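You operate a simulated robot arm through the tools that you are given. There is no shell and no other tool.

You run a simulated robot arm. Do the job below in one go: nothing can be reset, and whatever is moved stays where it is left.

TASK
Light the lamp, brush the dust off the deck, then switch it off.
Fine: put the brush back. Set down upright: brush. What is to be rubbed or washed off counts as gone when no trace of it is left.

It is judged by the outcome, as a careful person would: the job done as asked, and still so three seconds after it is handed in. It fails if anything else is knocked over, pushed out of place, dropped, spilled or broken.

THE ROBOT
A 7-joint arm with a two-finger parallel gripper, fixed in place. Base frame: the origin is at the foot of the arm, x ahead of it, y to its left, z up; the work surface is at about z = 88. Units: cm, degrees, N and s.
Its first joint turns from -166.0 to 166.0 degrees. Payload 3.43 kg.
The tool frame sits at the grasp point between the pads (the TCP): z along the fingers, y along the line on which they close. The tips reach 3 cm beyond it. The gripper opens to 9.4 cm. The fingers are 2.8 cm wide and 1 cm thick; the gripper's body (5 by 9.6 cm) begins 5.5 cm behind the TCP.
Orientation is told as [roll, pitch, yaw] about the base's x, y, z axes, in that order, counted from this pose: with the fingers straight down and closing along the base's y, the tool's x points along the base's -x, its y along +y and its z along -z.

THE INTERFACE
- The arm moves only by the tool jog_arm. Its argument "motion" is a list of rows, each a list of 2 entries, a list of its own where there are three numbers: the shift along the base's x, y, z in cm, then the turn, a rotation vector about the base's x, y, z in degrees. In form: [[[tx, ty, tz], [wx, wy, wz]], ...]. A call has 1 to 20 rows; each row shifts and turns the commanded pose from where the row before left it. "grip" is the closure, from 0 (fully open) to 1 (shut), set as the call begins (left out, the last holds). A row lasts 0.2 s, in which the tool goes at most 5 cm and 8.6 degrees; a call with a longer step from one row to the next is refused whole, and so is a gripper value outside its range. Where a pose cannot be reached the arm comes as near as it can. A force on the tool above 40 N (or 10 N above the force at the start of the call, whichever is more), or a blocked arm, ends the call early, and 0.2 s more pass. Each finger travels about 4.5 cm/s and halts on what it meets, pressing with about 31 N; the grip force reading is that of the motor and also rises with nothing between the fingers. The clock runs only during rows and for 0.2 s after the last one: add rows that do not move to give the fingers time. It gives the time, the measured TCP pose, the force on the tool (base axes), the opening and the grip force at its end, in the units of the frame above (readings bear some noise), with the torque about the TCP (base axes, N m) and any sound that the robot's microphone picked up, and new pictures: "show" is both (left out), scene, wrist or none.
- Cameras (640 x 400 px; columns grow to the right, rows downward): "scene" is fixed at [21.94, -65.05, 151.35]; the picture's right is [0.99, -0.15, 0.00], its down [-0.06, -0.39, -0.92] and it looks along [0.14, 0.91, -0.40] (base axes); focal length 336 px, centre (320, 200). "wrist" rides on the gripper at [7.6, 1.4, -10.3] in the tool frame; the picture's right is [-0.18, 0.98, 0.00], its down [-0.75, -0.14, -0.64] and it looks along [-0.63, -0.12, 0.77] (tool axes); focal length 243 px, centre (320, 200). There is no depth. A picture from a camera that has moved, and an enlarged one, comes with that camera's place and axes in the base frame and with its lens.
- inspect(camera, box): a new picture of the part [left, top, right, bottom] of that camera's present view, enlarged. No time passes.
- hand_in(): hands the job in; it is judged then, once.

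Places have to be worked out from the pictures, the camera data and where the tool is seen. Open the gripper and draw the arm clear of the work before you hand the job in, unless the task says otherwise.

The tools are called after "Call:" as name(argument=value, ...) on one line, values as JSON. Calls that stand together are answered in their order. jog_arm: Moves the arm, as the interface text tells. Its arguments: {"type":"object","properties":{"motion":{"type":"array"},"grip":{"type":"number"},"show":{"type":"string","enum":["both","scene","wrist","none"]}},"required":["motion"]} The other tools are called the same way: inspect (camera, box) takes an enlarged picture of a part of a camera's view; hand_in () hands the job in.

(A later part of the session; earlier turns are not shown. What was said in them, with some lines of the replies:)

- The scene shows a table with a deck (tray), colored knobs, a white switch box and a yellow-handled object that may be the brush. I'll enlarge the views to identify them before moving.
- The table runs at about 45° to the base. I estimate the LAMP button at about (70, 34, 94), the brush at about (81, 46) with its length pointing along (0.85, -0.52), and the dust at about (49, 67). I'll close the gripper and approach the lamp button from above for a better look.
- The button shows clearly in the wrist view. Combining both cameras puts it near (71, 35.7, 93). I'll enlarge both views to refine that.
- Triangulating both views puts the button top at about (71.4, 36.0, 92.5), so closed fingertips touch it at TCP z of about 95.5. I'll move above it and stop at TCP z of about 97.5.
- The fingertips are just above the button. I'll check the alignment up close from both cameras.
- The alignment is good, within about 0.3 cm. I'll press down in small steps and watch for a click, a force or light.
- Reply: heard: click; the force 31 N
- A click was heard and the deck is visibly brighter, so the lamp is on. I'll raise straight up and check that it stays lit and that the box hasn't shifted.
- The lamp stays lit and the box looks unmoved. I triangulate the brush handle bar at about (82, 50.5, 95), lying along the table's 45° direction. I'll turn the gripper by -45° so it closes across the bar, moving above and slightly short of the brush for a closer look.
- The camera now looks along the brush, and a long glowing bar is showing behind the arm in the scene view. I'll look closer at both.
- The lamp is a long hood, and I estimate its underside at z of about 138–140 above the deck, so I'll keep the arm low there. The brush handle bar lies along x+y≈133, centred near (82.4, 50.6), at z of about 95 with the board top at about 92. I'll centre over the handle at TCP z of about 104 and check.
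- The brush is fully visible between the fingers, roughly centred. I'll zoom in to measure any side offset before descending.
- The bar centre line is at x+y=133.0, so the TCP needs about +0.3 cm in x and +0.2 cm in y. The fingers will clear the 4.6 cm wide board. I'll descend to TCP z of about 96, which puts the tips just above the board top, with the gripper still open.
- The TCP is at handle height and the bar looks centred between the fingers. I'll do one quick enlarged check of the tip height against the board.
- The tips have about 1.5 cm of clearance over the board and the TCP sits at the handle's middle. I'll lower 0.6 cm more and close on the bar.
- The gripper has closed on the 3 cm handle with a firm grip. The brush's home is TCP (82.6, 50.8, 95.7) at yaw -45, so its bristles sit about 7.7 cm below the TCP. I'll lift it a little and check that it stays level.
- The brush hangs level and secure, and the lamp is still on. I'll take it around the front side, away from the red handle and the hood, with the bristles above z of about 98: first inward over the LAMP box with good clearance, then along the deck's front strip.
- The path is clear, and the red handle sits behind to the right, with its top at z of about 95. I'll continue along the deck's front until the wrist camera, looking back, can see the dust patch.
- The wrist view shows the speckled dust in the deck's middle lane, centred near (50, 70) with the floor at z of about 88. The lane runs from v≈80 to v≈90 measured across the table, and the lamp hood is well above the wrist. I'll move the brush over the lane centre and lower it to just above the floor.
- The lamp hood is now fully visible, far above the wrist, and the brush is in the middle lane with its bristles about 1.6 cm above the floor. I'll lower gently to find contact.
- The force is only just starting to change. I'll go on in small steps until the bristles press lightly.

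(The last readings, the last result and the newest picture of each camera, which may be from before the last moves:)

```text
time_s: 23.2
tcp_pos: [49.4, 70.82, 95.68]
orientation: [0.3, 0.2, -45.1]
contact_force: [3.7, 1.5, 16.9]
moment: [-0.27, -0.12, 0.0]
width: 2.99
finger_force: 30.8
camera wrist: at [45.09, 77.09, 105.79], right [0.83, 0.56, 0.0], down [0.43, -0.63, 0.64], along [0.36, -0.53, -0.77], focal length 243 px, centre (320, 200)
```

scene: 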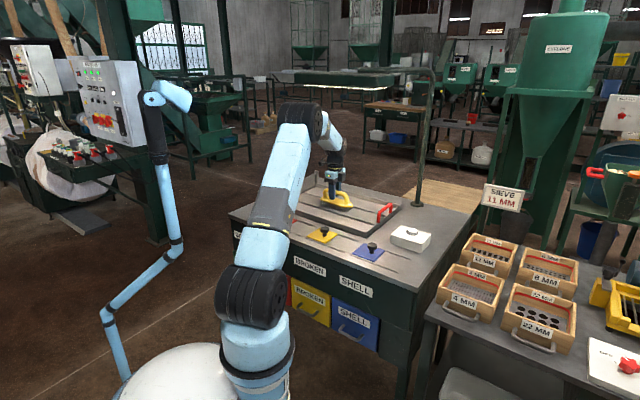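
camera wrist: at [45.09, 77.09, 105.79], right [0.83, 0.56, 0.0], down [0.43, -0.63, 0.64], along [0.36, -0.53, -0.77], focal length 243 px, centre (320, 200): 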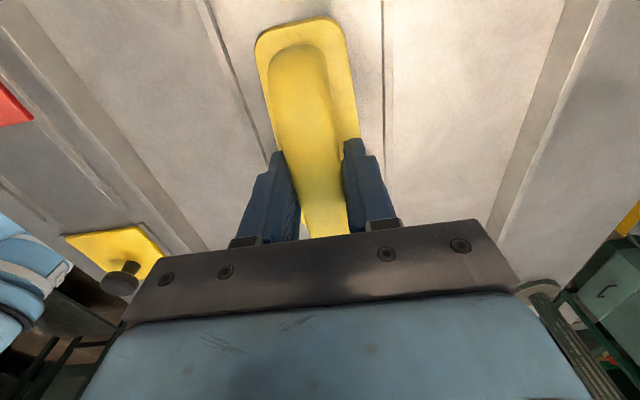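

The bristles contacted at TCP z of about 95.65, at about 17 N, which is a bit firm. I'll ease up 0.1 cm and sweep lengthwise within the lane, back and forth.

Call:
jog_arm(motion=[[[0, 0, 0.1], [0, 0, 0]], [[-1.2, 1.2, 0], [0, 0, 0]], [[-1.2, 1.2, 0], [0, 0, 0]], [[-1.2, 1.2, 0], [0, 0, 0]], [[-1.2, 1.2, 0], [0, 0, 0]], [[1.2, -1.2, 0], [0, 0, 0]], [[1.2, -1.2, 0], [0, 0, 0]], [[1.2, -1.2, 0], [0, 0, 0]], [[1.2, -1.2, 0], [0, 0, 0]], [[1.2, -1.2, 0], [0, 0, 0]], [[1.2, -1.2, 0], [0, 0, 0]], [[0, 0, 0], [0, 0, 0]]], show="both")

Call:
inspect(camera="scene", box=[280, 160, 420, 250])

```text
time_s: 25.8
tcp_pos: [51.96, 68.3, 95.63]
orientation: [0.0, 0.0, -44.9]
contact_force: [-3.3, 2.4, 17.8]
moment: [0.09, 0.25, -0.05]
width: 2.98
finger_force: 30.6
camera wrist: at [47.52, 74.72, 105.76], right [0.83, 0.56, 0.0], down [0.43, -0.63, 0.64], along [0.36, -0.53, -0.77], focal length 243 px, centre (320, 200)
```

scene: 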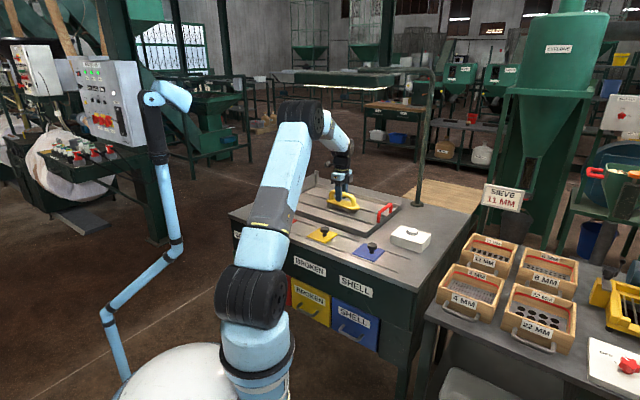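
wrist: 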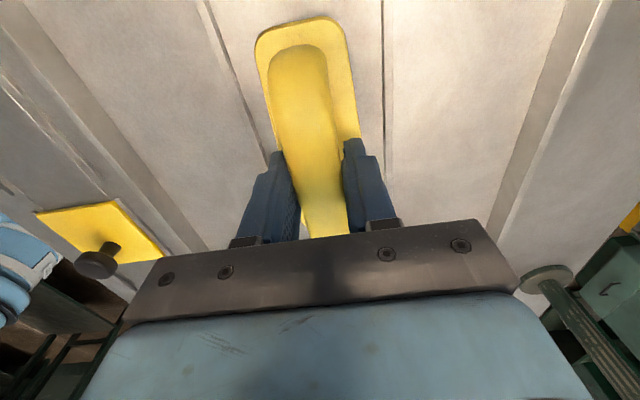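

```text
4.44 times, centred on (350, 205) of scene
camera zoom: at [21.94, -65.05, 151.35], right [0.99, -0.15, 0.0], down [-0.06, -0.39, -0.92], along [0.14, 0.91, -0.4], focal length 1491 px, centre (187, 178)
```

zoom: 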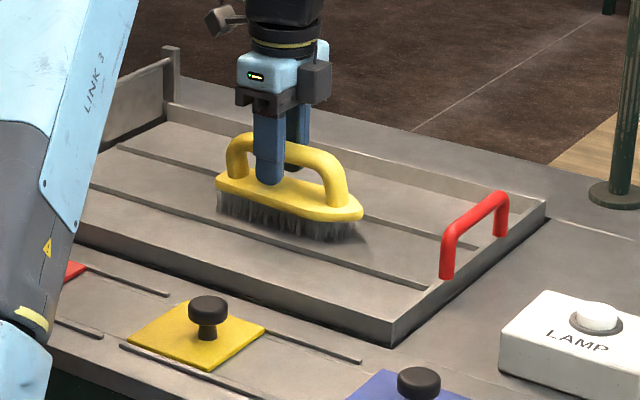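

The grip is steady and the dust looks reduced. I'll continue to the right end of the patch, shift toward the front strip of the lane, and sweep back its whole length.

Call:
jog_arm(motion=[[[1.2, -1.2, 0], [0, 0, 0]], [[1.2, -1.2, 0], [0, 0, 0]], [[1.2, -1.2, 0], [0, 0, 0]], [[1.2, -1.2, 0], [0, 0, 0]], [[-0.85, -0.85, 0], [0, 0, 0]], [[-0.85, -0.85, 0], [0, 0, 0]], [[-1.2, 1.2, 0], [0, 0, 0]], [[-1.2, 1.2, 0], [0, 0, 0]], [[-1.2, 1.2, 0], [0, 0, 0]], [[-1.2, 1.2, 0], [0, 0, 0]], [[-1.2, 1.2, 0], [0, 0, 0]], [[-1.2, 1.2, 0], [0, 0, 0]], [[-1.2, 1.2, 0], [0, 0, 0]], [[-1.2, 1.2, 0], [0, 0, 0]], [[-1.2, 1.2, 0], [0, 0, 0]], [[-1.2, 1.2, 0], [0, 0, 0]], [[0, 0, 0], [0, 0, 0]]], show="both")

Call:
inspect(camera="scene", box=[280, 160, 420, 250])

```text
time_s: 29.4
tcp_pos: [43.05, 73.92, 95.64]
orientation: [0.0, 0.0, -45.0]
contact_force: [9.8, 3.1, 18.2]
moment: [0.06, -0.14, 0.65]
width: 3.02
finger_force: 30.3
camera wrist: at [38.6, 80.32, 105.75], right [0.83, 0.56, 0.0], down [0.43, -0.63, 0.64], along [0.36, -0.53, -0.77], focal length 243 px, centre (320, 200)
```

scene: 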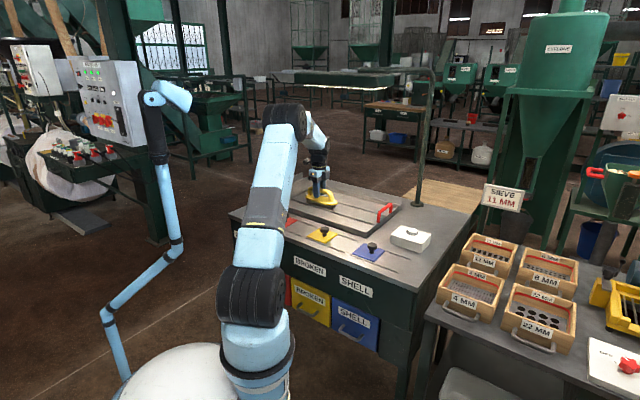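
wrist: 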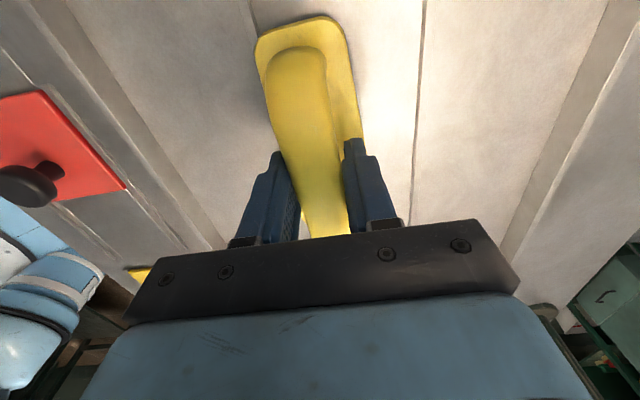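

```text
4.44 times, centred on (350, 205) of scene
camera zoom: at [21.94, -65.05, 151.35], right [0.99, -0.15, 0.0], down [-0.06, -0.39, -0.92], along [0.14, 0.91, -0.4], focal length 1491 px, centre (187, 178)
```

zoom: 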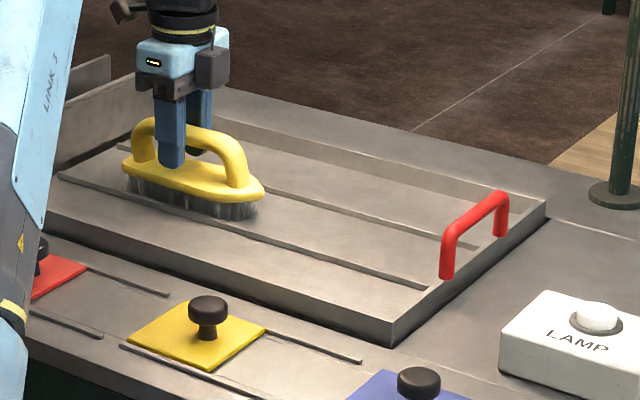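

The lane to the right of the brush now looks clean. The sideways force shows the bristles touching the front strip, so I'll shift across to the back half of the lane and sweep the other way.

Call:
jog_arm(motion=[[[0.98, 0.98, 0], [0, 0, 0]], [[0.98, 0.98, 0], [0, 0, 0]], [[0.96, 0.96, 0], [0, 0, 0]], [[1.2, -1.2, 0], [0, 0, 0]], [[1.2, -1.2, 0], [0, 0, 0]], [[1.2, -1.2, 0], [0, 0, 0]], [[1.2, -1.2, 0], [0, 0, 0]], [[1.2, -1.2, 0], [0, 0, 0]], [[1.2, -1.2, 0], [0, 0, 0]], [[1.2, -1.2, 0], [0, 0, 0]], [[1.2, -1.2, 0], [0, 0, 0]], [[1.2, -1.2, 0], [0, 0, 0]], [[1.2, -1.2, 0], [0, 0, 0]], [[1.2, -1.2, 0], [0, 0, 0]], [[0, 0, 0], [0, 0, 0]]], show="both")

Call:
inspect(camera="scene", box=[280, 160, 420, 250])

```text
time_s: 32.6
tcp_pos: [59.1, 63.59, 95.63]
orientation: [-0.1, 0.0, -45.0]
contact_force: [0.3, 0.1, -2.1]
moment: [-0.01, -0.03, 0.02]
width: 2.99
finger_force: 31.4
camera wrist: at [54.77, 70.05, 105.71], right [0.82, 0.57, 0.0], down [0.43, -0.63, 0.64], along [0.36, -0.53, -0.77], focal length 243 px, centre (320, 200)
```

scene: 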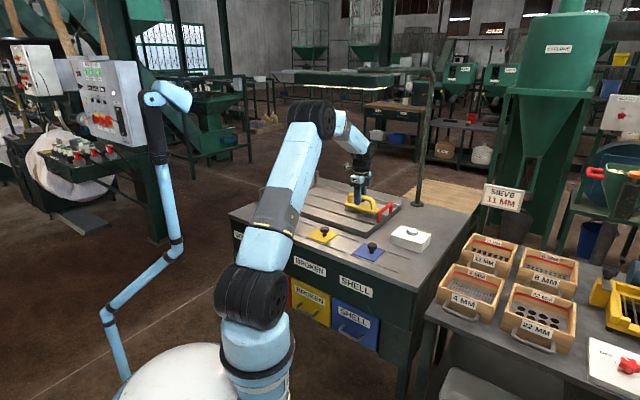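
wrist: 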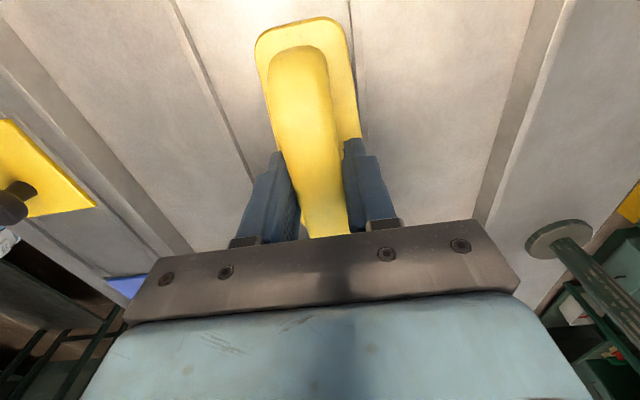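

```text
4.44 times, centred on (350, 205) of scene
camera zoom: at [21.94, -65.05, 151.35], right [0.99, -0.15, 0.0], down [-0.06, -0.39, -0.92], along [0.14, 0.91, -0.4], focal length 1491 px, centre (187, 178)
```

zoom: 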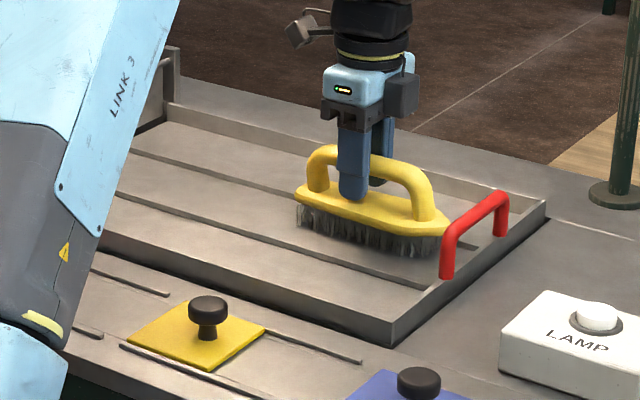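

The force shows the bristles are just off the floor at this end. I'll lower slightly to regain light contact before sweeping back.

Call:
jog_arm(motion=[[[0, 0, -0.1], [0, 0, 0]], [[0, 0, 0], [0, 0, 0]]], show="none")

Call:
jog_arm(motion=[[[0, 0, -0.1], [0, 0, 0]], [[0, 0, 0], [0, 0, 0]]], show="none")

```text
time_s: 33.2
tcp_pos: [59.25, 63.57, 95.41]
orientation: [0.0, 0.0, -45.0]
contact_force: [0.5, 1.1, 3.3]
moment: [-0.13, -0.04, 0.08]
width: 2.99
finger_force: 30.6
```

```text
time_s: 33.8
tcp_pos: [59.15, 63.49, 95.41]
orientation: [0.1, 0.0, -45.0]
contact_force: [3.3, 5.2, 16.0]
moment: [-0.03, -0.03, 0.02]
width: 3.04
finger_force: 30.8
```

Contact here is at TCP z of about 95.45. I'll ease off slightly and sweep back leftward along the back half of the lane.

Call:
jog_arm(motion=[[[-1.2, 1.2, 0.05], [0, 0, 0]], [[-1.2, 1.2, 0], [0, 0, 0]], [[-1.2, 1.2, 0], [0, 0, 0]], [[-1.2, 1.2, 0], [0, 0, 0]], [[-1.2, 1.2, 0], [0, 0, 0]], [[-1.2, 1.2, 0], [0, 0, 0]], [[-1.2, 1.2, 0], [0, 0, 0]], [[-1.2, 1.2, 0], [0, 0, 0]], [[-1.2, 1.2, 0], [0, 0, 0]], [[-1.2, 1.2, 0], [0, 0, 0]], [[-1.2, 1.2, 0], [0, 0, 0]], [[0, 0, 0], [0, 0, 0]]], show="both")

Call:
inspect(camera="scene", box=[280, 160, 420, 250])

```text
time_s: 36.4
tcp_pos: [45.98, 76.55, 95.54]
orientation: [0.0, 0.0, -44.9]
contact_force: [-0.7, 1.6, 5.3]
moment: [-0.1, 0.09, 0.04]
width: 2.97
finger_force: 31.2
camera wrist: at [41.47, 83.12, 105.61], right [0.82, 0.57, 0.0], down [0.43, -0.63, 0.64], along [0.36, -0.53, -0.77], focal length 243 px, centre (320, 200)
```

scene: 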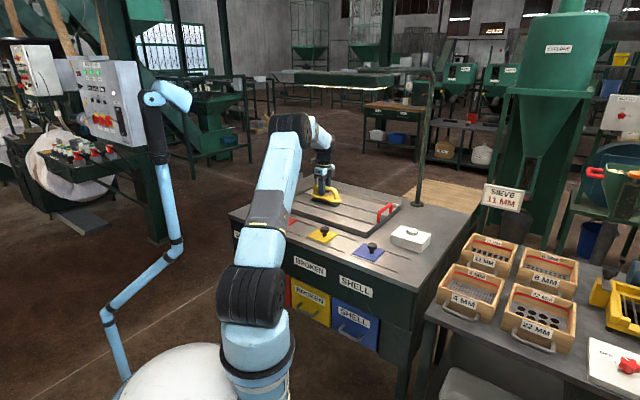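
wrist: 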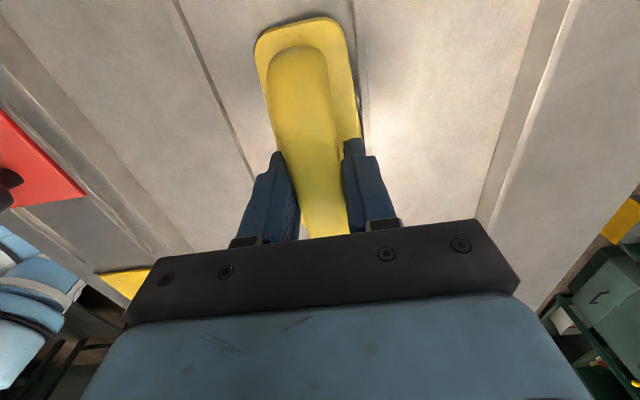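

```text
4.44 times, centred on (350, 205) of scene
camera zoom: at [21.94, -65.05, 151.35], right [0.99, -0.15, 0.0], down [-0.06, -0.39, -0.92], along [0.14, 0.91, -0.4], focal length 1491 px, centre (187, 178)
```

zoom: 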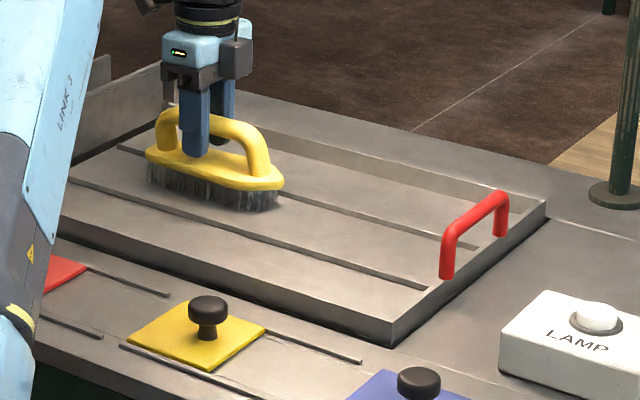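

The lane looks clean so far. I'll make one more pass along the lane's middle to the right end, then lift for an inspection.

Call:
jog_arm(motion=[[[-0.6, -0.6, -0.05], [0, 0, 0]], [[-0.6, -0.6, 0], [0, 0, 0]], [[1.3, -1.3, 0], [0, 0, 0]], [[1.3, -1.3, 0], [0, 0, 0]], [[1.3, -1.3, 0], [0, 0, 0]], [[1.3, -1.3, 0], [0, 0, 0]], [[1.3, -1.3, 0], [0, 0, 0]], [[1.3, -1.3, 0], [0, 0, 0]], [[1.3, -1.3, 0], [0, 0, 0]], [[1.3, -1.3, 0], [0, 0, 0]], [[1.3, -1.3, 0], [0, 0, 0]], [[0, 0, 0], [0, 0, 0]]], show="none")

Call:
jog_arm(motion=[[[0, 0, 1.5], [0, 0, 0]], [[0, 0, 3], [0, 0, 0]], [[0, 0, 3], [0, 0, 0]], [[-2.5, -2.5, 0.5], [0, 0, 0]], [[-2.5, -2.5, 0.5], [0, 0, 0]], [[-2.5, -2.5, 0.5], [0, 0, 0]], [[-2.5, -2.5, 0.5], [0, 0, 0]], [[-3, 3, 0], [0, 0, 0]], [[-3, 3, 0], [0, 0, 0]], [[-3, 3, 0], [0, 0, 0]], [[-3, 3, 0], [0, 0, 0]], [[0, 0, 0], [0, 0, 0]], [[0, 0, 0], [0, 0, 0]]], show="both")

Call:
inspect(camera="scene", box=[280, 160, 420, 250])

Call:
inspect(camera="wrist", box=[320, 0, 640, 220])

```text
time_s: 39.0
tcp_pos: [56.32, 63.87, 95.36]
orientation: [0.1, 0.0, -45.1]
contact_force: [-0.4, 0.4, 18.5]
moment: [0.11, 0.27, -0.08]
width: 3.0
finger_force: 30.8
```

```text
time_s: 41.8
tcp_pos: [34.33, 65.88, 104.85]
orientation: [0.0, 0.0, -44.9]
contact_force: [0.9, 0.4, -1.9]
moment: [0.03, 0.0, 0.03]
width: 3.0
finger_force: 30.9
camera wrist: at [29.93, 72.35, 115.11], right [0.83, 0.56, 0.0], down [0.43, -0.63, 0.64], along [0.36, -0.53, -0.77], focal length 243 px, centre (320, 200)
```

scene: 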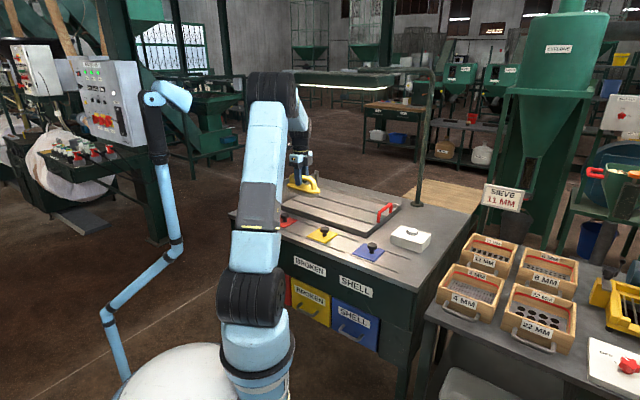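
wrist: 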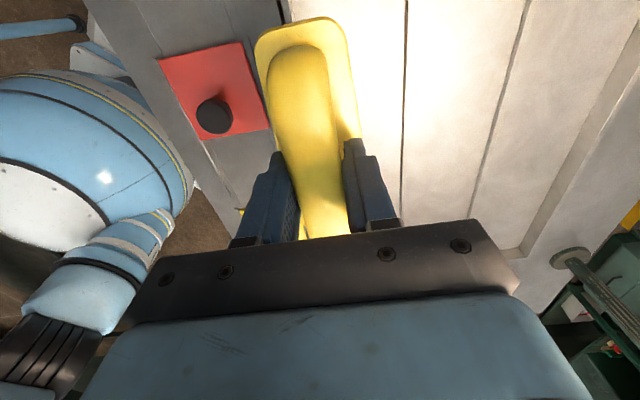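

```text
4.44 times, centred on (350, 205) of scene
camera zoom: at [21.94, -65.05, 151.35], right [0.99, -0.15, 0.0], down [-0.06, -0.39, -0.92], along [0.14, 0.91, -0.4], focal length 1491 px, centre (187, 178)
```

zoom: 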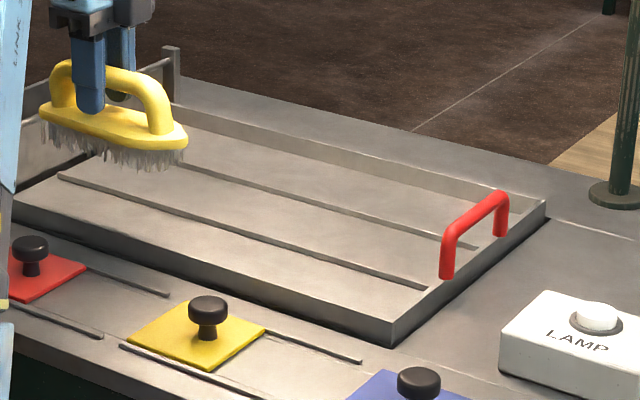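

```text
1.82 times, centred on (480, 110) of wrist
camera zoom: at [29.93, 72.35, 115.11], right [0.83, 0.56, 0.0], down [0.43, -0.63, 0.64], along [0.36, -0.53, -0.77], focal length 441 px, centre (29, 364)
```

zoom: 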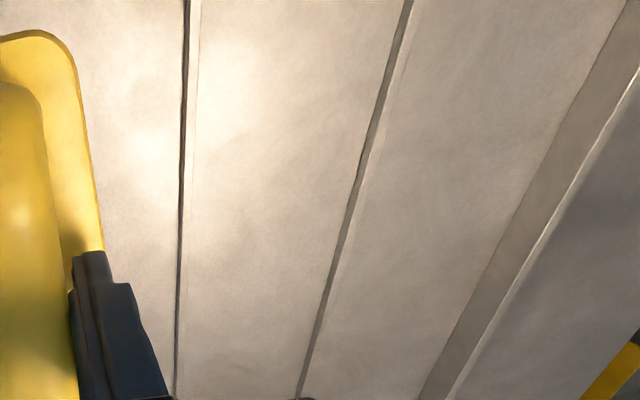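

The speckled patch is gone in both views. I'll enlarge further to check for any faint leftovers, including in the glare region.

Call:
inspect(camera="scene", box=[310, 180, 390, 225])

Call:
inspect(camera="wrist", box=[380, 0, 540, 100])

Call:
inspect(camera="wrist", box=[380, 100, 540, 200])

```text
8.00 times, centred on (350, 202) of scene
camera zoom: at [21.94, -65.05, 151.35], right [0.99, -0.15, 0.0], down [-0.06, -0.39, -0.92], along [0.14, 0.91, -0.4], focal length 2684 px, centre (80, 180)
```

zoom: 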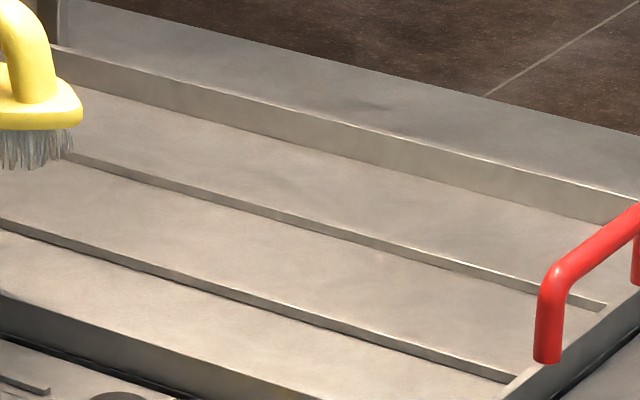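

```text
4.00 times, centred on (460, 50) of wrist
camera zoom: at [29.93, 72.35, 115.11], right [0.83, 0.56, 0.0], down [0.43, -0.63, 0.64], along [0.36, -0.53, -0.77], focal length 970 px, centre (-240, 800)
```

zoom: 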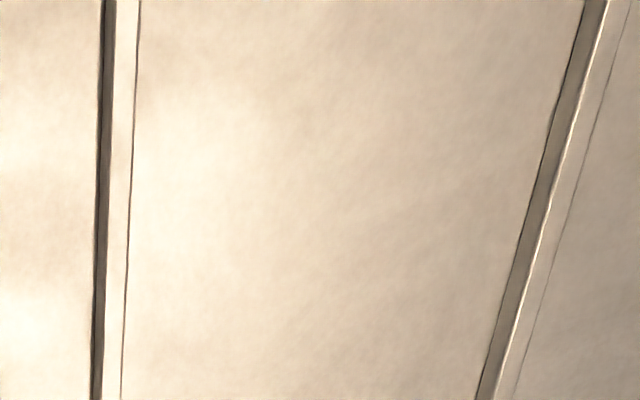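

```text
4.00 times, centred on (460, 150) of wrist
camera zoom: at [29.93, 72.35, 115.11], right [0.83, 0.56, 0.0], down [0.43, -0.63, 0.64], along [0.36, -0.53, -0.77], focal length 970 px, centre (-240, 400)
```

zoom: 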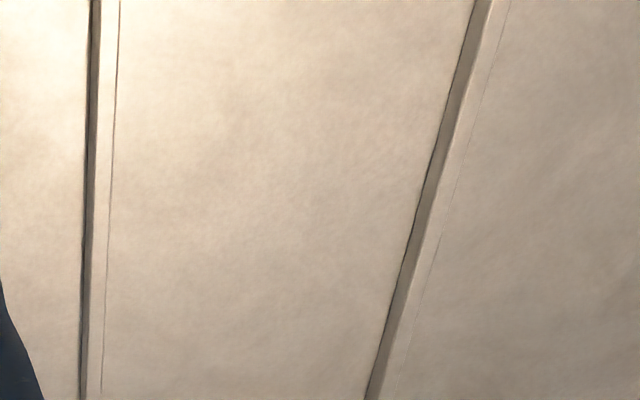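

No trace of dust is left on the deck in either view. I'll take the brush back the same way, along the front strip and then outward over the LAMP box at a safe height, to directly above its home spot.

Call:
jog_arm(motion=[[[2.93, -2.81, 0.1], [0, 0, 0]], [[2.93, -2.81, 0.1], [0, 0, 0]], [[2.93, -2.81, 0.1], [0, 0, 0]], [[2.93, -2.81, 0.1], [0, 0, 0]], [[2.93, -2.81, 0.1], [0, 0, 0]], [[2.93, -2.81, 0.1], [0, 0, 0]], [[2.93, -2.81, 0.1], [0, 0, 0]], [[2.93, -2.81, 0.1], [0, 0, 0]], [[2.93, -2.81, 0.1], [0, 0, 0]], [[2.93, -2.81, 0.1], [0, 0, 0]], [[2.93, -2.81, 0.1], [0, 0, 0]], [[3.18, 3.17, 0], [0, 0, 0]], [[3.18, 3.17, 0], [0, 0, 0]], [[3.18, 3.17, 0], [0, 0, 0]], [[3.18, 3.17, 0], [0, 0, 0]], [[3.17, 3.16, 0], [0, 0, 0]], [[0, 0, -2], [0, 0, 0]], [[0, 0, -2], [0, 0, 0]], [[0, 0, 0], [0, 0, 0]]], show="both")

Call:
inspect(camera="scene", box=[370, 140, 470, 250])

Call:
inspect(camera="scene", box=[280, 160, 420, 250])

```text
time_s: 45.8
tcp_pos: [82.52, 50.64, 102.02]
orientation: [0.0, -0.1, -45.0]
contact_force: [0.6, 0.7, -0.9]
moment: [0.0, 0.0, 0.0]
width: 2.99
finger_force: 30.8
camera wrist: at [78.17, 57.11, 112.13], right [0.83, 0.56, 0.0], down [0.43, -0.63, 0.64], along [0.36, -0.53, -0.77], focal length 243 px, centre (320, 200)
```

scene: 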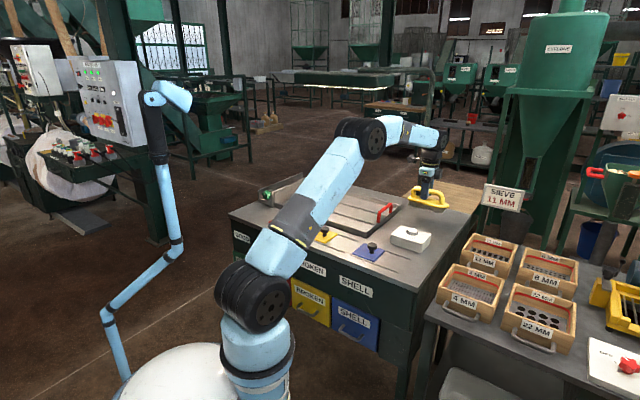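
wrist: 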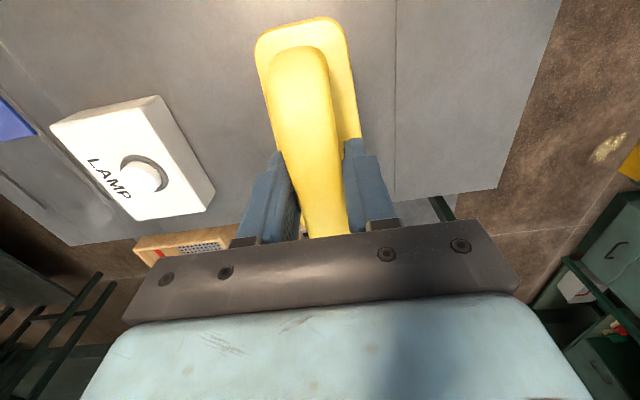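

```text
3.64 times, centred on (420, 195) of scene
camera zoom: at [21.94, -65.05, 151.35], right [0.99, -0.15, 0.0], down [-0.06, -0.39, -0.92], along [0.14, 0.91, -0.4], focal length 1220 px, centre (-44, 218)
```

zoom: 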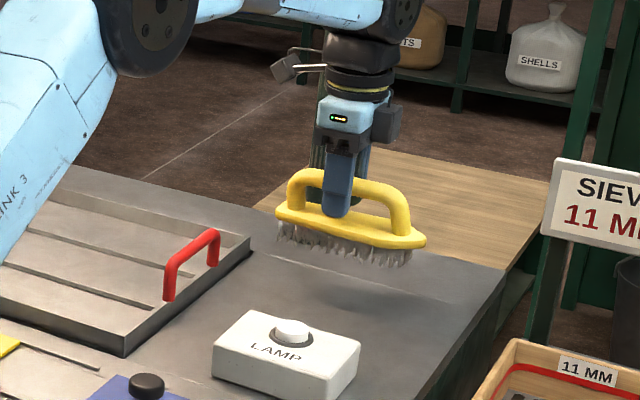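

```text
4.44 times, centred on (350, 205) of scene
camera zoom: at [21.94, -65.05, 151.35], right [0.99, -0.15, 0.0], down [-0.06, -0.39, -0.92], along [0.14, 0.91, -0.4], focal length 1491 px, centre (187, 178)
```

zoom: 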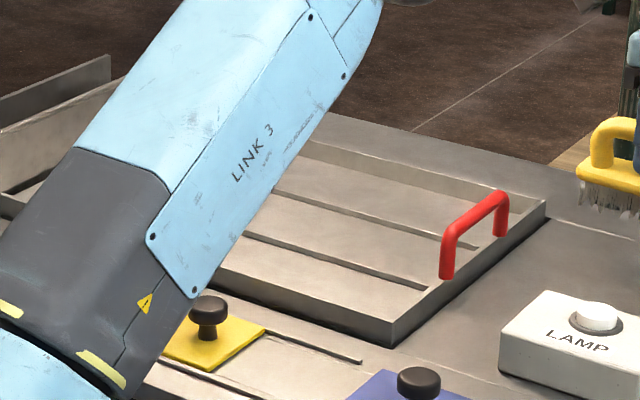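

The brush is above its home spot and level. I'll lower it to just above the table, then in fine steps until contact.

Call:
jog_arm(motion=[[[0, 0, -2.0], [0, 0, 0]], [[0, 0, -2.0], [0, 0, 0]], [[0, 0, -1.5], [0, 0, 0]], [[0, 0, -0.5], [0, 0, 0]], [[0, 0, 0], [0, 0, 0]]], show="none")

Call:
jog_arm(motion=[[[0, 0, -0.2], [0, 0, 0]], [[0, 0, -0.1], [0, 0, 0]], [[0, 0, 0], [0, 0, 0]]], show="none")

Call:
jog_arm(motion=[[[0, 0, -0.1], [0, 0, 0]], [[0, 0, 0], [0, 0, 0]]], show="scene")

```text
time_s: 47.0
tcp_pos: [82.57, 50.8, 96.0]
orientation: [0.0, 0.0, -45.0]
contact_force: [-0.1, 1.5, -1.7]
moment: [-0.01, 0.02, -0.02]
width: 2.98
finger_force: 30.9
```

```text
time_s: 47.8
tcp_pos: [82.64, 50.86, 95.69]
orientation: [0.2, 0.0, -45.1]
contact_force: [-0.1, 0.7, -1.0]
moment: [0.02, 0.03, 0.01]
width: 3.0
finger_force: 31.4
```

```text
time_s: 48.4
tcp_pos: [82.49, 50.83, 95.59]
orientation: [0.0, 0.1, -45.1]
contact_force: [-0.3, 0.1, -1.0]
moment: [0.02, -0.01, 0.0]
width: 3.0
finger_force: 30.9
```

scene: 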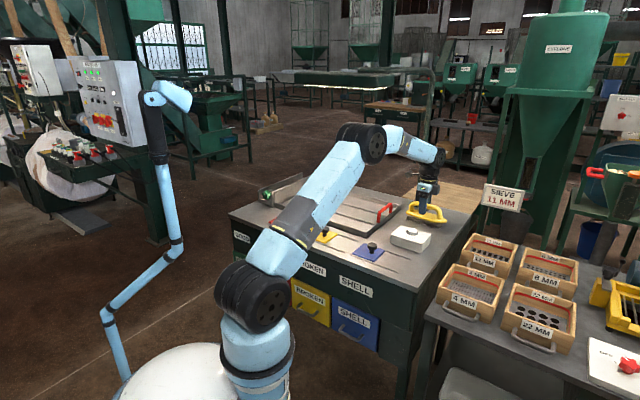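

There's no contact yet, as expected after the slight slip in the grip. I'll keep lowering in 0.1 cm steps.

Call:
jog_arm(motion=[[[0, 0, -0.1], [0, 0, 0]], [[0, 0, 0], [0, 0, 0]]], show="none")

Call:
jog_arm(motion=[[[0, 0, -0.1], [0, 0, 0]], [[0, 0, 0], [0, 0, 0]]], show="none")

```text
time_s: 49.0
tcp_pos: [82.63, 50.82, 95.47]
orientation: [0.0, 0.0, -45.0]
contact_force: [0.2, 0.4, 1.8]
moment: [-0.19, -0.06, 0.0]
width: 2.98
finger_force: 30.5
```

```text
time_s: 49.6
tcp_pos: [82.54, 50.82, 95.28]
orientation: [0.0, -0.1, -45.0]
contact_force: [-0.3, 1.8, 10.0]
moment: [-0.39, -0.06, -0.02]
width: 3.0
finger_force: 31.6
```

The brush is standing on the table at about 10 N. I'll ease off slightly and open the fingers.

Call:
jog_arm(motion=[[[0, 0, 0.08], [0, 0, 0]], [[0, 0, 0], [0, 0, 0]]], show="none")

Call:
jog_arm(motion=[[[0, 0, 0], [0, 0, 0]], [[0, 0, 0], [0, 0, 0]], [[0, 0, 0], [0, 0, 0]], [[0, 0, 0], [0, 0, 0]], [[0, 0, 0], [0, 0, 0]], [[0, 0, 0], [0, 0, 0]]], grip=0, show="both")

Call:
inspect(camera="scene", box=[390, 165, 460, 235])

```text
time_s: 50.2
tcp_pos: [82.67, 50.71, 95.33]
orientation: [0.0, 0.0, -45.0]
contact_force: [0.0, 2.8, 9.2]
moment: [-0.12, -0.01, -0.01]
width: 2.98
finger_force: 31.0
```

```text
time_s: 51.6
tcp_pos: [82.67, 50.73, 95.41]
orientation: [-0.1, 0.0, -44.9]
contact_force: [-0.6, -0.2, 0.3]
moment: [0.03, 0.01, 0.01]
width: 9.39
finger_force: 0.0
camera wrist: at [78.26, 57.15, 105.54], right [0.83, 0.56, 0.0], down [0.43, -0.63, 0.64], along [0.36, -0.53, -0.77], focal length 243 px, centre (320, 200)
```

scene: 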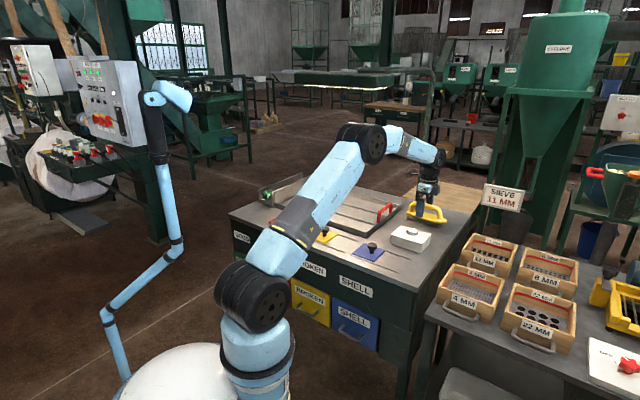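
wrist: 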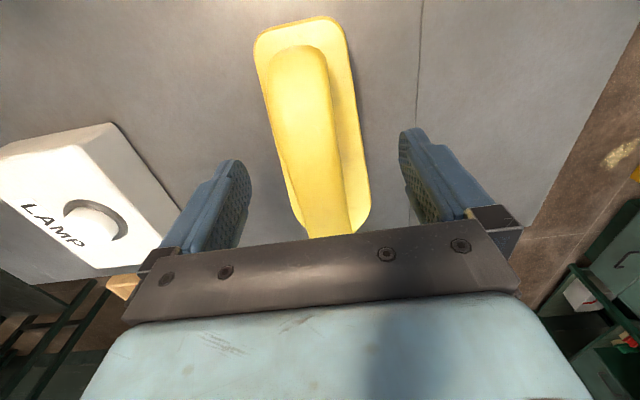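

```text
5.71 times, centred on (425, 200) of scene
camera zoom: at [21.94, -65.05, 151.35], right [0.99, -0.15, 0.0], down [-0.06, -0.39, -0.92], along [0.14, 0.91, -0.4], focal length 1917 px, centre (-280, 200)
```

zoom: 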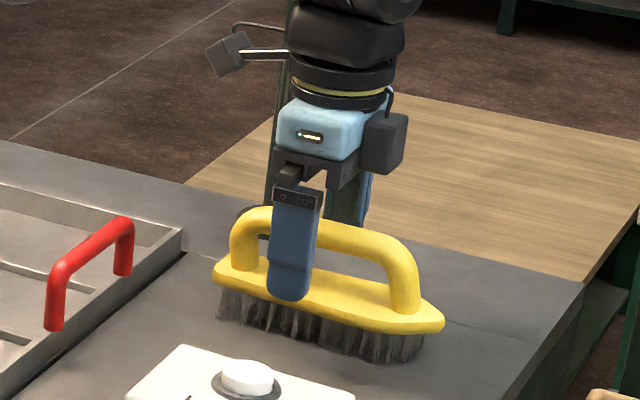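

The brush is back in its spot and standing upright, and the fingers are clear of it. I'll lift straight up.

Call:
jog_arm(motion=[[[0, 0, 1.0], [0, 0, 0]], [[0, 0, 2.5], [0, 0, 0]], [[0, 0, 4], [0, 0, 0]], [[0, 0, 4], [0, 0, 0]], [[0, 0, 3.5], [0, 0, 0]], [[0, 0, 0], [0, 0, 0]]], show="both")

Call:
inspect(camera="scene", box=[250, 160, 460, 290])

```text
time_s: 53.0
tcp_pos: [82.31, 50.75, 110.47]
orientation: [0.0, 0.0, -44.9]
contact_force: [-0.2, 0.3, -0.5]
moment: [0.0, -0.02, 0.0]
width: 9.42
finger_force: 0.1
camera wrist: at [78.03, 57.11, 120.63], right [0.83, 0.56, 0.0], down [0.43, -0.63, 0.64], along [0.36, -0.53, -0.77], focal length 243 px, centre (320, 200)
```

scene: 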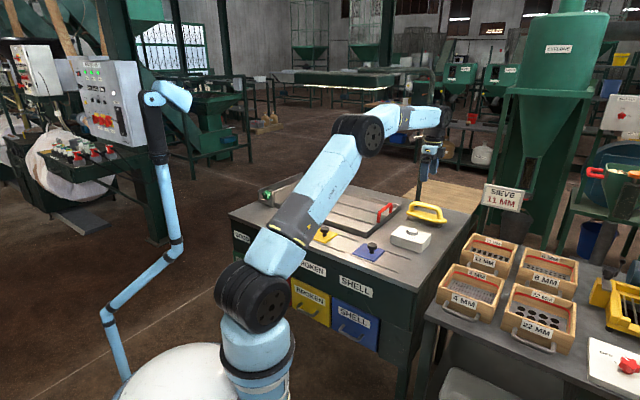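
wrist: 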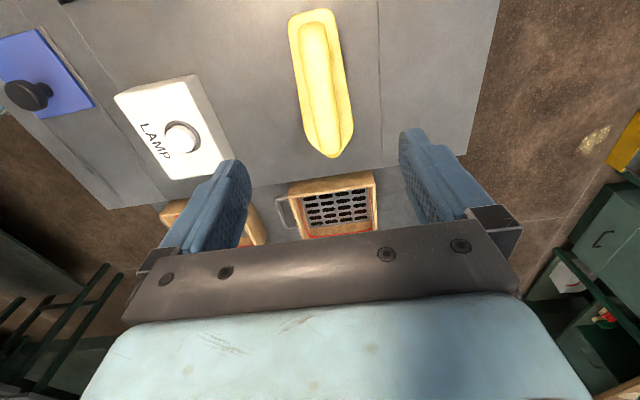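

```text
3.05 times, centred on (355, 225) of scene
camera zoom: at [21.94, -65.05, 151.35], right [0.99, -0.15, 0.0], down [-0.06, -0.39, -0.92], along [0.14, 0.91, -0.4], focal length 1023 px, centre (213, 124)
```

zoom: 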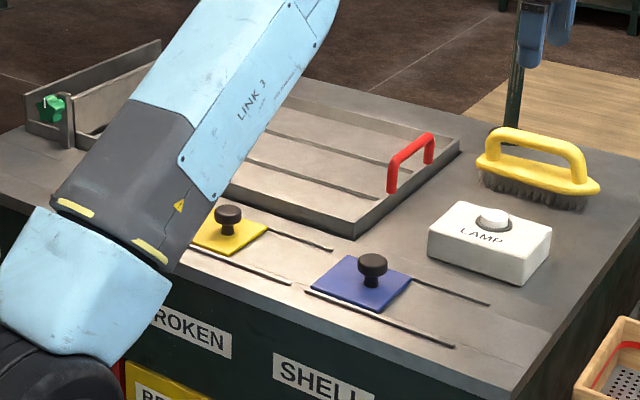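

The brush stands upright at its original place and the LAMP box hasn't moved. I'll close the gripper, turn back to yaw 0 and move above the lamp button at about (71.35, 36.05).

Call:
jog_arm(motion=[[[-1.85, -2.45, 0], [0, 0, 7.5]], [[-1.85, -2.45, 0], [0, 0, 7.5]], [[-1.85, -2.45, 0], [0, 0, 7.5]], [[-1.85, -2.45, 0], [0, 0, 7.5]], [[-1.85, -2.45, 0], [0, 0, 7.5]], [[-1.85, -2.45, 0], [0, 0, 7.5]], [[0, 0, -4], [0, 0, 0]], [[0, 0, -4], [0, 0, 0]], [[0, 0, -3], [0, 0, 0]], [[0, 0, -1.5], [0, 0, 0]], [[0, 0, 0], [0, 0, 0]], [[0, 0, 0], [0, 0, 0]]], grip=1, show="both")

Call:
inspect(camera="wrist", box=[250, 80, 400, 200])

Call:
inspect(camera="scene", box=[370, 170, 460, 260])

```text
time_s: 55.6
tcp_pos: [71.41, 36.35, 97.99]
orientation: [0.0, 0.0, 0.0]
contact_force: [0.5, -0.4, -0.1]
moment: [-0.02, 0.0, -0.01]
width: 0.0
finger_force: 30.9
camera wrist: at [63.8, 37.72, 108.19], right [0.18, 0.98, 0.0], down [0.75, -0.14, 0.64], along [0.63, -0.12, -0.77], focal length 243 px, centre (320, 200)
```

scene: 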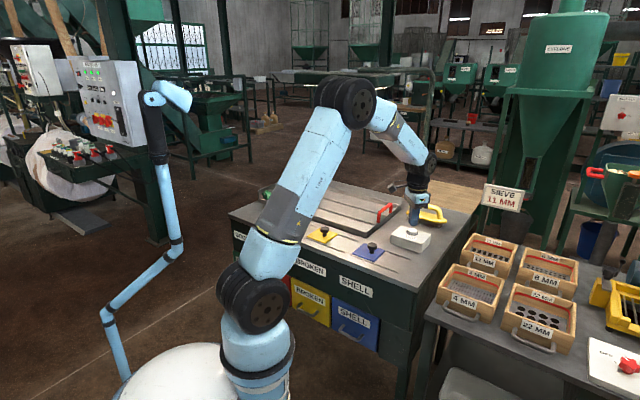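
wrist: 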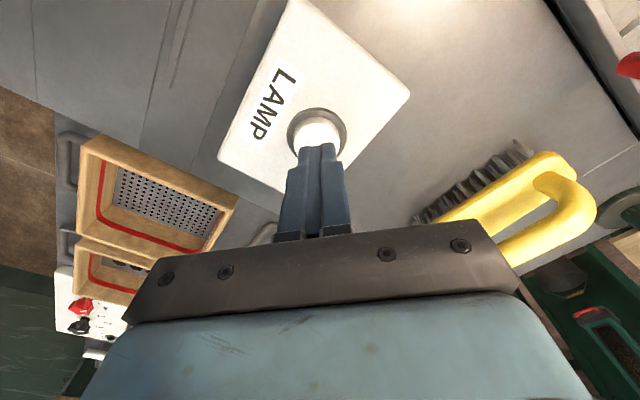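

```text
3.33 times, centred on (325, 140) of wrist
camera zoom: at [63.8, 37.72, 108.19], right [0.18, 0.98, 0.0], down [0.75, -0.14, 0.64], along [0.63, -0.12, -0.77], focal length 809 px, centre (303, 400)
```

zoom: 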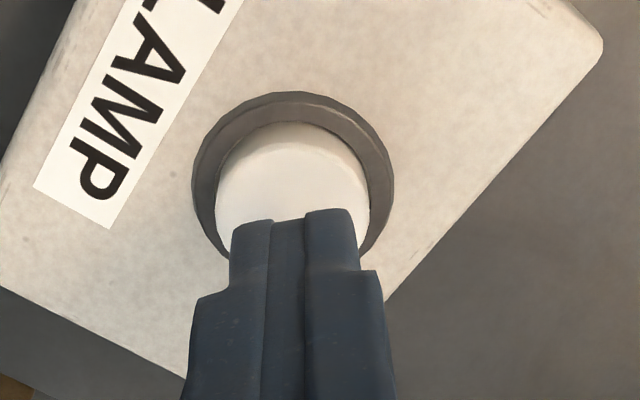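

```text
4.44 times, centred on (415, 215) of scene
camera zoom: at [21.94, -65.05, 151.35], right [0.99, -0.15, 0.0], down [-0.06, -0.39, -0.92], along [0.14, 0.91, -0.4], focal length 1491 px, centre (-102, 133)
```

zoom: 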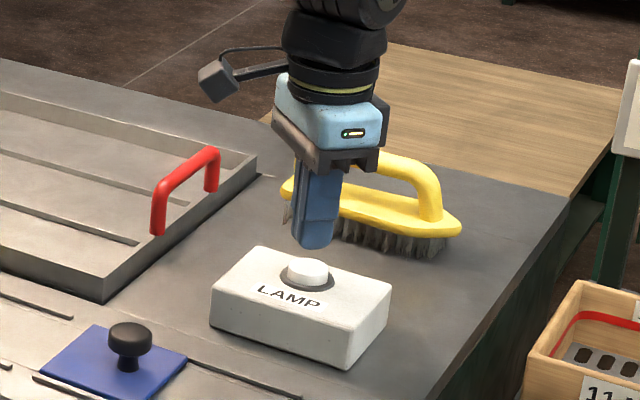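

I'm aligned to within about 0.2 cm of the button, so I'll shift y by -0.2 and press with the same stroke that clicked before.

Call:
jog_arm(motion=[[[0, -0.2, -1.0], [0, 0, 0]], [[0, 0, -1.0], [0, 0, 0]], [[0, 0, -0.3], [0, 0, 0]], [[0, 0, -0.3], [0, 0, 0]], [[0, 0, -0.3], [0, 0, 0]], [[0, 0, 0], [0, 0, 0]]], show="scene")

```text
time_s: 57.0
tcp_pos: [71.38, 35.94, 95.19]
orientation: [0.1, -0.2, 0.0]
contact_force: [-4.0, 5.0, 27.8]
moment: [0.17, 0.16, -0.03]
width: 0.01
finger_force: 31.4
heard: click
```

scene: 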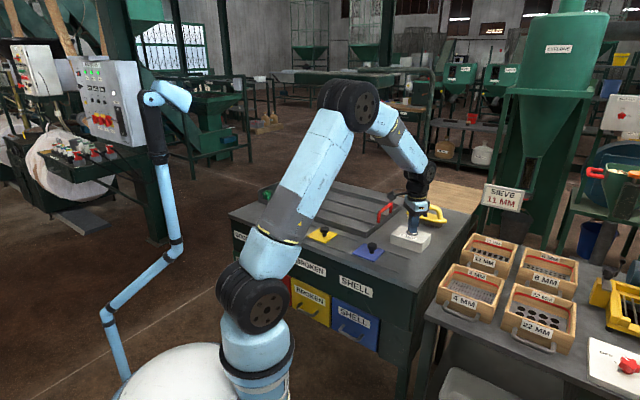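

A click was heard and the deck went dark, so the lamp is off. I'll lift straight up, open the gripper once clear, and retract toward the starting pose.

Call:
jog_arm(motion=[[[0, 0, 1.0], [0, 0, 0]], [[0, 0, 2.5], [0, 0, 0]], [[0, 0, 4.5], [0, 0, 0]], [[0, 0, 4.5], [0, 0, 0]], [[0, 0, 3.5], [0, 0, 0]], [[0, 0, 0], [0, 0, 0]]], show="none")

Call:
jog_arm(motion=[[[-3.5, -2.2, 2], [0, 0, 0]], [[-3.5, -2.2, 2], [0, 0, 0]], [[-3.5, -2.2, 2], [0, 0, 0]], [[-3.5, -2.2, 2], [0, 0, 0]], [[-3.5, -2.2, 2], [0, 0, 0]], [[-3.5, -2.2, 1.5], [0, 0, 0]], [[0, 0, 0], [0, 0, 0]], [[0, 0, 0], [0, 0, 0]]], grip=0, show="both")

Call:
inspect(camera="scene", box=[250, 160, 460, 290])

Call:
inspect(camera="scene", box=[310, 180, 390, 225])

Call:
inspect(camera="wrist", box=[340, 0, 640, 200])

```text
time_s: 58.4
tcp_pos: [71.42, 35.91, 110.99]
orientation: [0.0, 0.0, -0.1]
contact_force: [0.5, 0.7, 0.4]
moment: [-0.02, 0.02, 0.0]
width: 0.0
finger_force: 31.2
```

```text
time_s: 60.2
tcp_pos: [50.32, 22.54, 122.64]
orientation: [0.1, 0.0, 0.0]
contact_force: [0.4, -0.3, 0.3]
moment: [-0.01, 0.03, 0.01]
width: 9.42
finger_force: 0.1
camera wrist: at [42.86, 23.98, 132.78], right [0.18, 0.98, 0.0], down [0.75, -0.14, 0.64], along [0.63, -0.12, -0.77], focal length 243 px, centre (320, 200)
```

scene: 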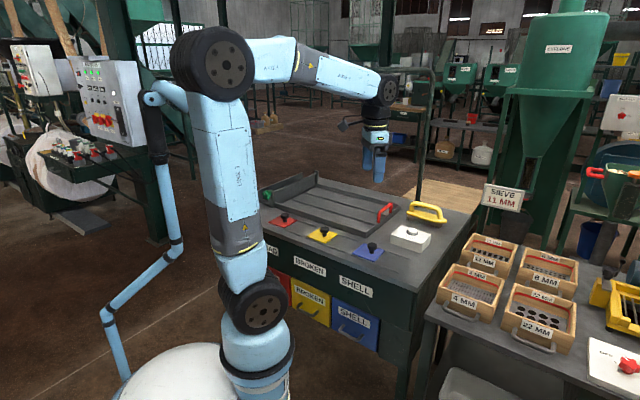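
wrist: 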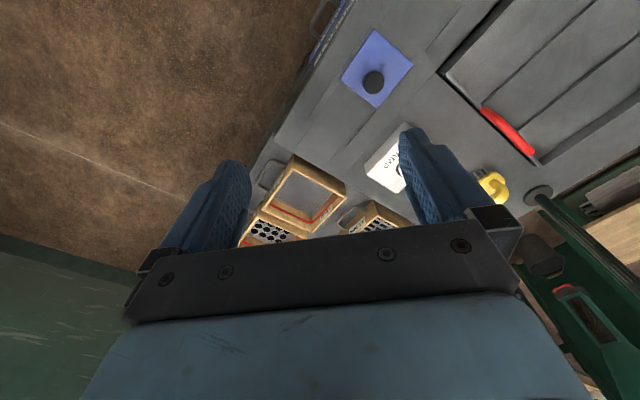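

```text
3.05 times, centred on (355, 225) of scene
camera zoom: at [21.94, -65.05, 151.35], right [0.99, -0.15, 0.0], down [-0.06, -0.39, -0.92], along [0.14, 0.91, -0.4], focal length 1023 px, centre (213, 124)
```

zoom: 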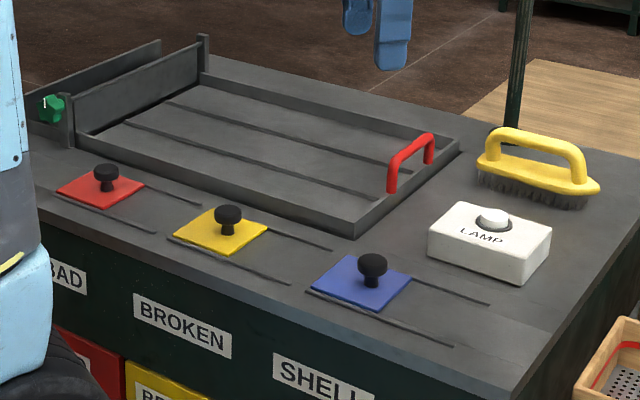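

```text
8.00 times, centred on (350, 202) of scene
camera zoom: at [21.94, -65.05, 151.35], right [0.99, -0.15, 0.0], down [-0.06, -0.39, -0.92], along [0.14, 0.91, -0.4], focal length 2684 px, centre (80, 180)
```

zoom: 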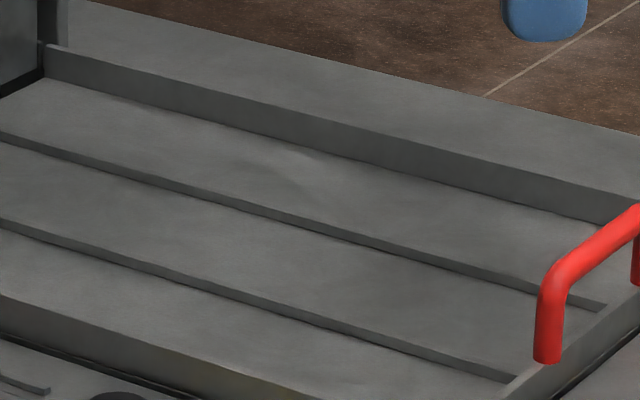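

```text
2.00 times, centred on (490, 100) of wrist
camera zoom: at [42.86, 23.98, 132.78], right [0.18, 0.98, 0.0], down [0.75, -0.14, 0.64], along [0.63, -0.12, -0.77], focal length 485 px, centre (-20, 400)
```

zoom: 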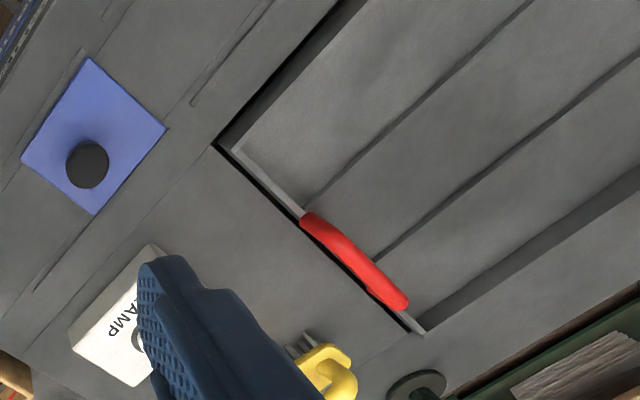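

The lamp is off, the brush stands in its place and the arm is back at its start pose with the gripper open. I'll take one last enlarged look at the deck for any faint trace.

Call:
inspect(camera="scene", box=[320, 185, 365, 215])

Call:
inspect(camera="scene", box=[270, 170, 340, 215])

Call:
inspect(camera="wrist", box=[540, 0, 640, 65])

```text
13.33 times, centred on (342, 200) of scene
camera zoom: at [21.94, -65.05, 151.35], right [0.99, -0.15, 0.0], down [-0.06, -0.39, -0.92], along [0.14, 0.91, -0.4], focal length 4474 px, centre (20, 200)
```

zoom: 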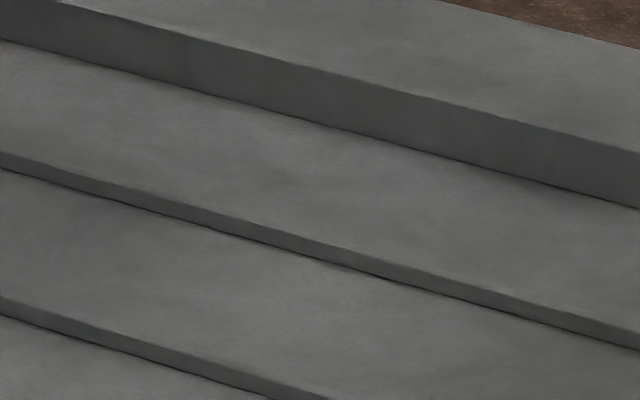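

```text
8.89 times, centred on (305, 192) of scene
camera zoom: at [21.94, -65.05, 151.35], right [0.99, -0.15, 0.0], down [-0.06, -0.39, -0.92], along [0.14, 0.91, -0.4], focal length 2983 px, centre (453, 267)
```

zoom: 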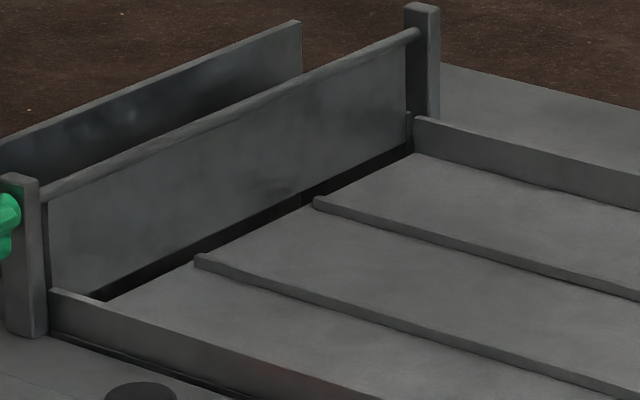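

```text
6.15 times, centred on (590, 32) of wrist
camera zoom: at [42.86, 23.98, 132.78], right [0.18, 0.98, 0.0], down [0.75, -0.14, 0.64], along [0.63, -0.12, -0.77], focal length 1493 px, centre (-1342, 1231)
```

zoom: 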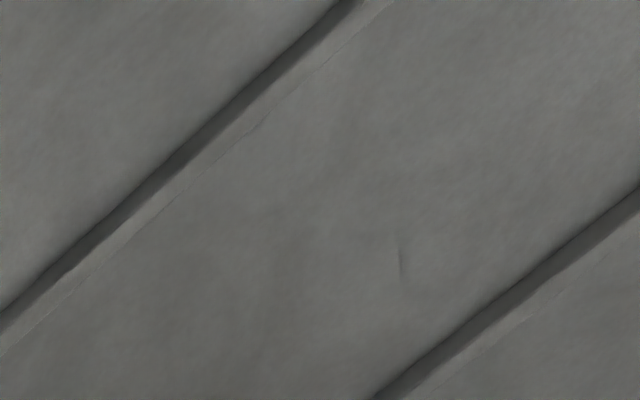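

The deck is clean in all views. The lamp is off, the brush is upright in its place, nothing else has moved, and the arm is clear with the gripper open. I'm handing the job in.

Call:
hand_in()

```text
The job is handed in.
```

I lit the lamp, brushed the dust off the deck, put the brush back and switched the lamp off. The job is handed in.

- **Lamp:** Each press of the button gave a click. The deck lit up after the first and went dark after the second.
- **Dust:** It all lay in the deck's middle lane. I swept that lane several times, and close-up views with the lamp on and again with it off show no trace left.
- **Brush:** It stands upright on its bristles within about 0.3 cm of where it started.
- **Everything else:** The LAMP box, the deck's red handle and the coloured knobs look unmoved. The arm is back at its starting position with the gripper open.
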